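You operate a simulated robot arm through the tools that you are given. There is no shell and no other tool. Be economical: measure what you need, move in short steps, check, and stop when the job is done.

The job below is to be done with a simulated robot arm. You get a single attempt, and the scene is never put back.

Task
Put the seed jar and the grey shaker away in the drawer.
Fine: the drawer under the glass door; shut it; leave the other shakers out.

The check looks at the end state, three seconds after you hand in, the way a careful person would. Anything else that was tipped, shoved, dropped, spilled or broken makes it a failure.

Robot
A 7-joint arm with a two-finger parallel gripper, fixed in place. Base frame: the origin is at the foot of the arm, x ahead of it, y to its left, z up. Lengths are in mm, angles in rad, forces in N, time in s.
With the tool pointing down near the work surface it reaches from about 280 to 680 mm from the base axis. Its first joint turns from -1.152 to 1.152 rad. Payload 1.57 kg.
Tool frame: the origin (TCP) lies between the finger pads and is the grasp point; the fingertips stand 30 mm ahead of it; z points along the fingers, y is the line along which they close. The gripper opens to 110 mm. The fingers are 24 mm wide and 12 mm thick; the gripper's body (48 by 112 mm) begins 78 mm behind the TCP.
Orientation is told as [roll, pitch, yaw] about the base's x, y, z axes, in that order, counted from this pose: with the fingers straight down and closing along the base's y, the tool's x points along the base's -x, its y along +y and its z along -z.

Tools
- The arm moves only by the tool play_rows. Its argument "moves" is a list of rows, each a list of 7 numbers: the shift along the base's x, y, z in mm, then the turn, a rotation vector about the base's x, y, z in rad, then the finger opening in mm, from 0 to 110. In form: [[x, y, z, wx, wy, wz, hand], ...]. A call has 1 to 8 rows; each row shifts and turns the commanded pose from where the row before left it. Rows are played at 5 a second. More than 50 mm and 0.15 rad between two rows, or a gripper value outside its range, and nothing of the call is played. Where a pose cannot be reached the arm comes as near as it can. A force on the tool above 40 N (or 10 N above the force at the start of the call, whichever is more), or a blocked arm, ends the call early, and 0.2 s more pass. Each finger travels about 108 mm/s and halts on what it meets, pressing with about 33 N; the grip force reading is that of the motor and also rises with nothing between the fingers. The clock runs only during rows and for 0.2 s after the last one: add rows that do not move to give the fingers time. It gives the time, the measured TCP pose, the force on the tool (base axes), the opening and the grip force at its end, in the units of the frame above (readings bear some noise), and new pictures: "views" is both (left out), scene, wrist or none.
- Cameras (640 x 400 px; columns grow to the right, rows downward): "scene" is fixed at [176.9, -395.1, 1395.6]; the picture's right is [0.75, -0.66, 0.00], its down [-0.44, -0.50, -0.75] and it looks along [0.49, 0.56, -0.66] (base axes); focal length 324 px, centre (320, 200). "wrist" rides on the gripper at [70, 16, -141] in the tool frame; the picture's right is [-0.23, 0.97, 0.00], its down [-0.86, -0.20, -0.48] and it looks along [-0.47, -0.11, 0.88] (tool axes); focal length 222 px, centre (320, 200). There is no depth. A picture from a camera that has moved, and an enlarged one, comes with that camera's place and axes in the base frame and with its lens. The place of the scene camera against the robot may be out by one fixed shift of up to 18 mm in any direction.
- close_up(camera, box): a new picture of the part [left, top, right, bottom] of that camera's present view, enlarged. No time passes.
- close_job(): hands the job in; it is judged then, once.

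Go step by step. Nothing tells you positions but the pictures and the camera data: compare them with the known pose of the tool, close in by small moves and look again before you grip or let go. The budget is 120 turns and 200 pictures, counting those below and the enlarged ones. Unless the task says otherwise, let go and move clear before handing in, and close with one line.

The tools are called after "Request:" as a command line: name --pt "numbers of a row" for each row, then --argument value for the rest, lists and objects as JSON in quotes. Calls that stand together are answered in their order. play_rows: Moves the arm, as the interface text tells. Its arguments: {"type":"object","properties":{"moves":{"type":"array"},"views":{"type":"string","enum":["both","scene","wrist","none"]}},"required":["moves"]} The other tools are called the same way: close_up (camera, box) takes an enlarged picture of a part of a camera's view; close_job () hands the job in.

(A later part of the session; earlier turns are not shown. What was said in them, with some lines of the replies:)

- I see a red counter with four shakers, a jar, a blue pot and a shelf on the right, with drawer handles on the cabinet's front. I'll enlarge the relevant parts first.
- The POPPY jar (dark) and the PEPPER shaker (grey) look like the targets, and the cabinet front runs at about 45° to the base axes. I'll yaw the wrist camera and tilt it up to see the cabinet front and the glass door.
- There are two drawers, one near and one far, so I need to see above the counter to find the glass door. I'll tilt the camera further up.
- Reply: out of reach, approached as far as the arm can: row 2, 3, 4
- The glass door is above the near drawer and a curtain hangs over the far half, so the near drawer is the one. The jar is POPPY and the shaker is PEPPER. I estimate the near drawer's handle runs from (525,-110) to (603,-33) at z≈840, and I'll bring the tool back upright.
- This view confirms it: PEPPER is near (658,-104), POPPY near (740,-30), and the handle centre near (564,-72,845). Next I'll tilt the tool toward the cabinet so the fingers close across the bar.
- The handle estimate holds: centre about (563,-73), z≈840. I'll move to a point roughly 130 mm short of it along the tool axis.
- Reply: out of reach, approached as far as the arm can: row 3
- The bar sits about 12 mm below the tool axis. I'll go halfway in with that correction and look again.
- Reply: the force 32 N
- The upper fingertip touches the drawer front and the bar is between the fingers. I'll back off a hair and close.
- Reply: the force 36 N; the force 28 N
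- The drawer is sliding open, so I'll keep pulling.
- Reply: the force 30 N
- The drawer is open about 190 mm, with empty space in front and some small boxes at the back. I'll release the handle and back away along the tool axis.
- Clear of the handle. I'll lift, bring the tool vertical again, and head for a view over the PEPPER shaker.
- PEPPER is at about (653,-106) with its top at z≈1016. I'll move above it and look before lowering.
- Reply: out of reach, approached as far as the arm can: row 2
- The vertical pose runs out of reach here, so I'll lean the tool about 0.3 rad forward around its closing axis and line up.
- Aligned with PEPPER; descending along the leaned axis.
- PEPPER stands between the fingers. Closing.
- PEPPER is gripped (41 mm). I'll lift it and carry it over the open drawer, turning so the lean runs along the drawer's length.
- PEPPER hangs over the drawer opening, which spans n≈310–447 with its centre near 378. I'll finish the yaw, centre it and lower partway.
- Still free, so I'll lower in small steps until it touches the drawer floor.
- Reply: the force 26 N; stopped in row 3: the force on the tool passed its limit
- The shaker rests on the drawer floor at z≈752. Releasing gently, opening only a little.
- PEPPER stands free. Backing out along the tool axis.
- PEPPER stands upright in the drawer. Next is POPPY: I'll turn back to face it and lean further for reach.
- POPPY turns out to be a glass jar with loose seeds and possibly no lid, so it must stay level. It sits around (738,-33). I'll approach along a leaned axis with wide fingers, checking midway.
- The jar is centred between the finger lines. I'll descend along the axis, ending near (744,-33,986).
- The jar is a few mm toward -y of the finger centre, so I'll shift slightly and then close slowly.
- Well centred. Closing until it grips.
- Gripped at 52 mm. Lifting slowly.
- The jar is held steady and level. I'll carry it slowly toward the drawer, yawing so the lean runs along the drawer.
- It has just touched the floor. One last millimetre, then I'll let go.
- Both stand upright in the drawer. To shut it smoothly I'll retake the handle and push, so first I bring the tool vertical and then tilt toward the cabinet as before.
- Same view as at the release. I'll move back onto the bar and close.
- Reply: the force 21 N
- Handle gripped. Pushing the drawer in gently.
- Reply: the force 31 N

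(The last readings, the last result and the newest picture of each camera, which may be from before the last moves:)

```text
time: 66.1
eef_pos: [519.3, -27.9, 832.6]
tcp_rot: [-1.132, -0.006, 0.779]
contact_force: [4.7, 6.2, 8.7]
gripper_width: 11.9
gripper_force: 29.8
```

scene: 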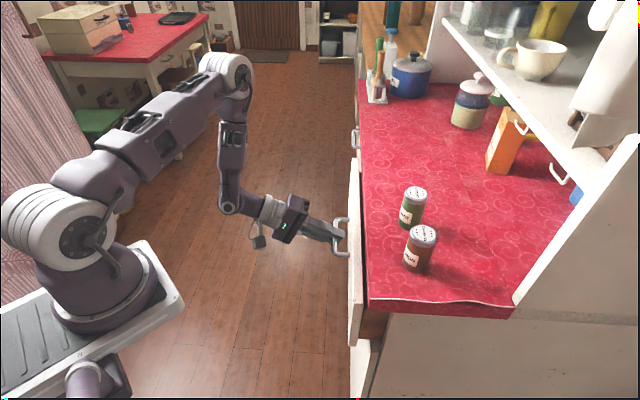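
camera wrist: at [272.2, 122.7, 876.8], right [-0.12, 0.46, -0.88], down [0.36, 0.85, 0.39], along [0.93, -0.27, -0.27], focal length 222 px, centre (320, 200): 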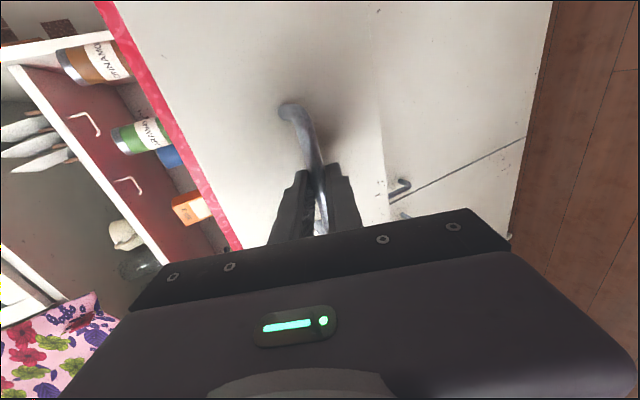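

Request:
play_rows --pt "5 -5 0 0 0 0 0" --pt "5 -5 0 0 0 0 0" --pt "5 -5 0 0 0 0 0" --pt "5 -5 0 0 0 0 0" --pt "5 -5 0 0 0 0 0" --pt "4 -4 0 0 0 0 0" --pt "3 -3 0 0 0 0 0" --pt "3 -3 0 0 0 0 0"

Request:
close_up --camera "scene" --box '[310, 180, 410, 345]'

```text
time: 67.9
eef_pos: [552.3, -61.3, 831.3]
tcp_rot: [-1.129, -0.008, 0.781]
contact_force: [-14.1, 15.3, 16.1]
gripper_width: 12.1
gripper_force: 29.1
camera wrist: at [408.6, -14.2, 877.3], right [-0.13, 0.46, -0.88], down [0.36, 0.85, 0.39], along [0.92, -0.27, -0.27], focal length 222 px, centre (320, 200)
```

scene: 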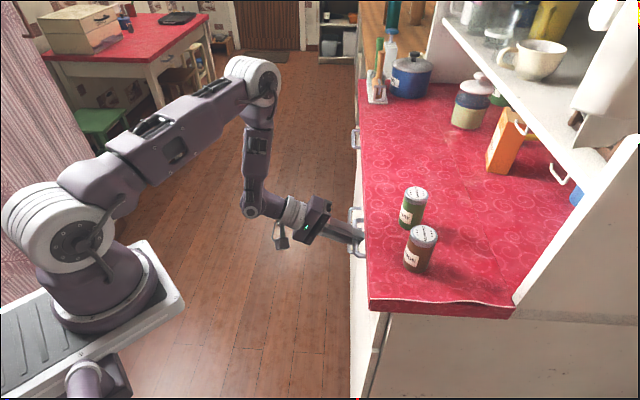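
wrist: 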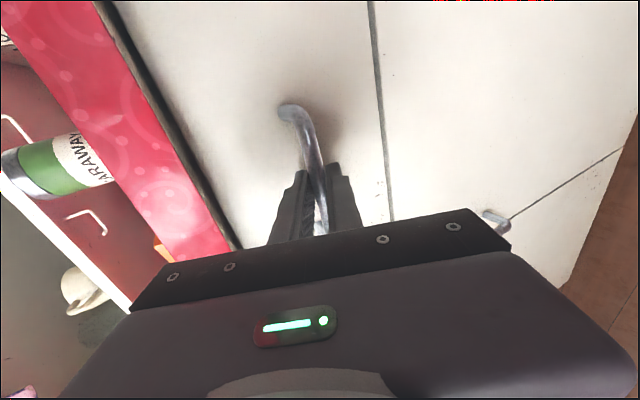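

```text
2.42 times, centred on (360, 262) of scene
camera zoom: at [176.3, -394.7, 1395.8], right [0.75, -0.66, 0.0], down [-0.44, -0.5, -0.75], along [0.49, 0.56, -0.66], focal length 786 px, centre (223, 48)
```

zoom: 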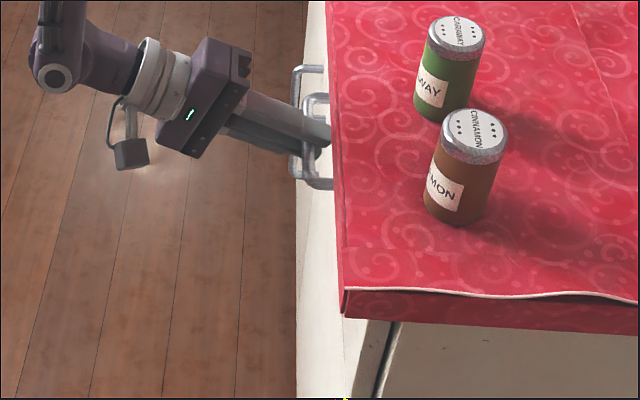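

The drawer is back at its stop and flush as at the start. Releasing the handle and backing away carefully.

Request:
play_rows --pt "0 0 0 0 0 0 20" --pt "0 0 0 0 0 0 50" --pt "0 0 0 0 0 0 50" --pt "-6 6 4 0 0 0 50" --pt "-12 12 9 0 0 0 50" --pt "-18 18 13 0 0 0 50" --pt "-24 24 16 0 0 0 50" --pt "-24 24 16 0 0 0 50"

Request:
close_up --camera "scene" --box '[310, 180, 410, 345]'

```text
time: 69.7
eef_pos: [470.2, 21.2, 889.8]
tcp_rot: [-1.134, -0.007, 0.781]
contact_force: [0.2, 0.1, 0.5]
gripper_width: 50.3
gripper_force: 0.1
camera wrist: at [324.9, 69.2, 935.1], right [-0.12, 0.46, -0.88], down [0.36, 0.85, 0.39], along [0.92, -0.27, -0.27], focal length 222 px, centre (320, 200)
```

scene: 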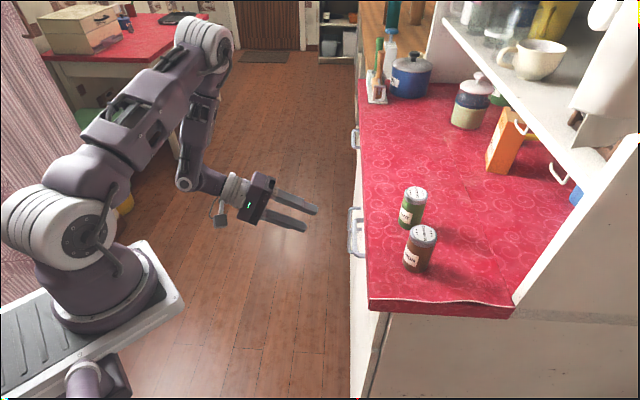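
wrist: 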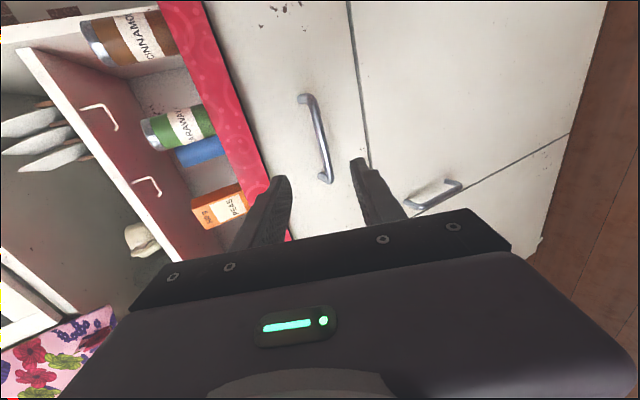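

```text
2.42 times, centred on (360, 262) of scene
camera zoom: at [176.9, -395.1, 1395.6], right [0.75, -0.66, 0.0], down [-0.44, -0.5, -0.75], along [0.49, 0.56, -0.66], focal length 786 px, centre (223, 48)
```

zoom: 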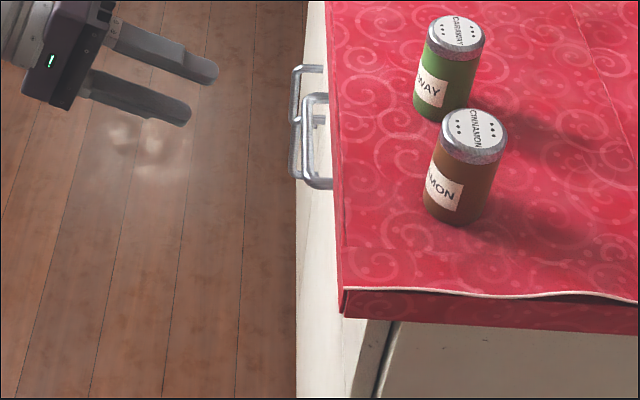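

The drawer is shut flush, CARAWAY and CINNAMON still stand where they were, and the arm is clear of everything. Handing in.

Request:
close_job

```text
The job is handed in.
```

The POPPY seed jar and the grey PEPPER shaker are standing upright in the drawer under the glass door. The drawer is shut, and the other shakers are still out on the counter.
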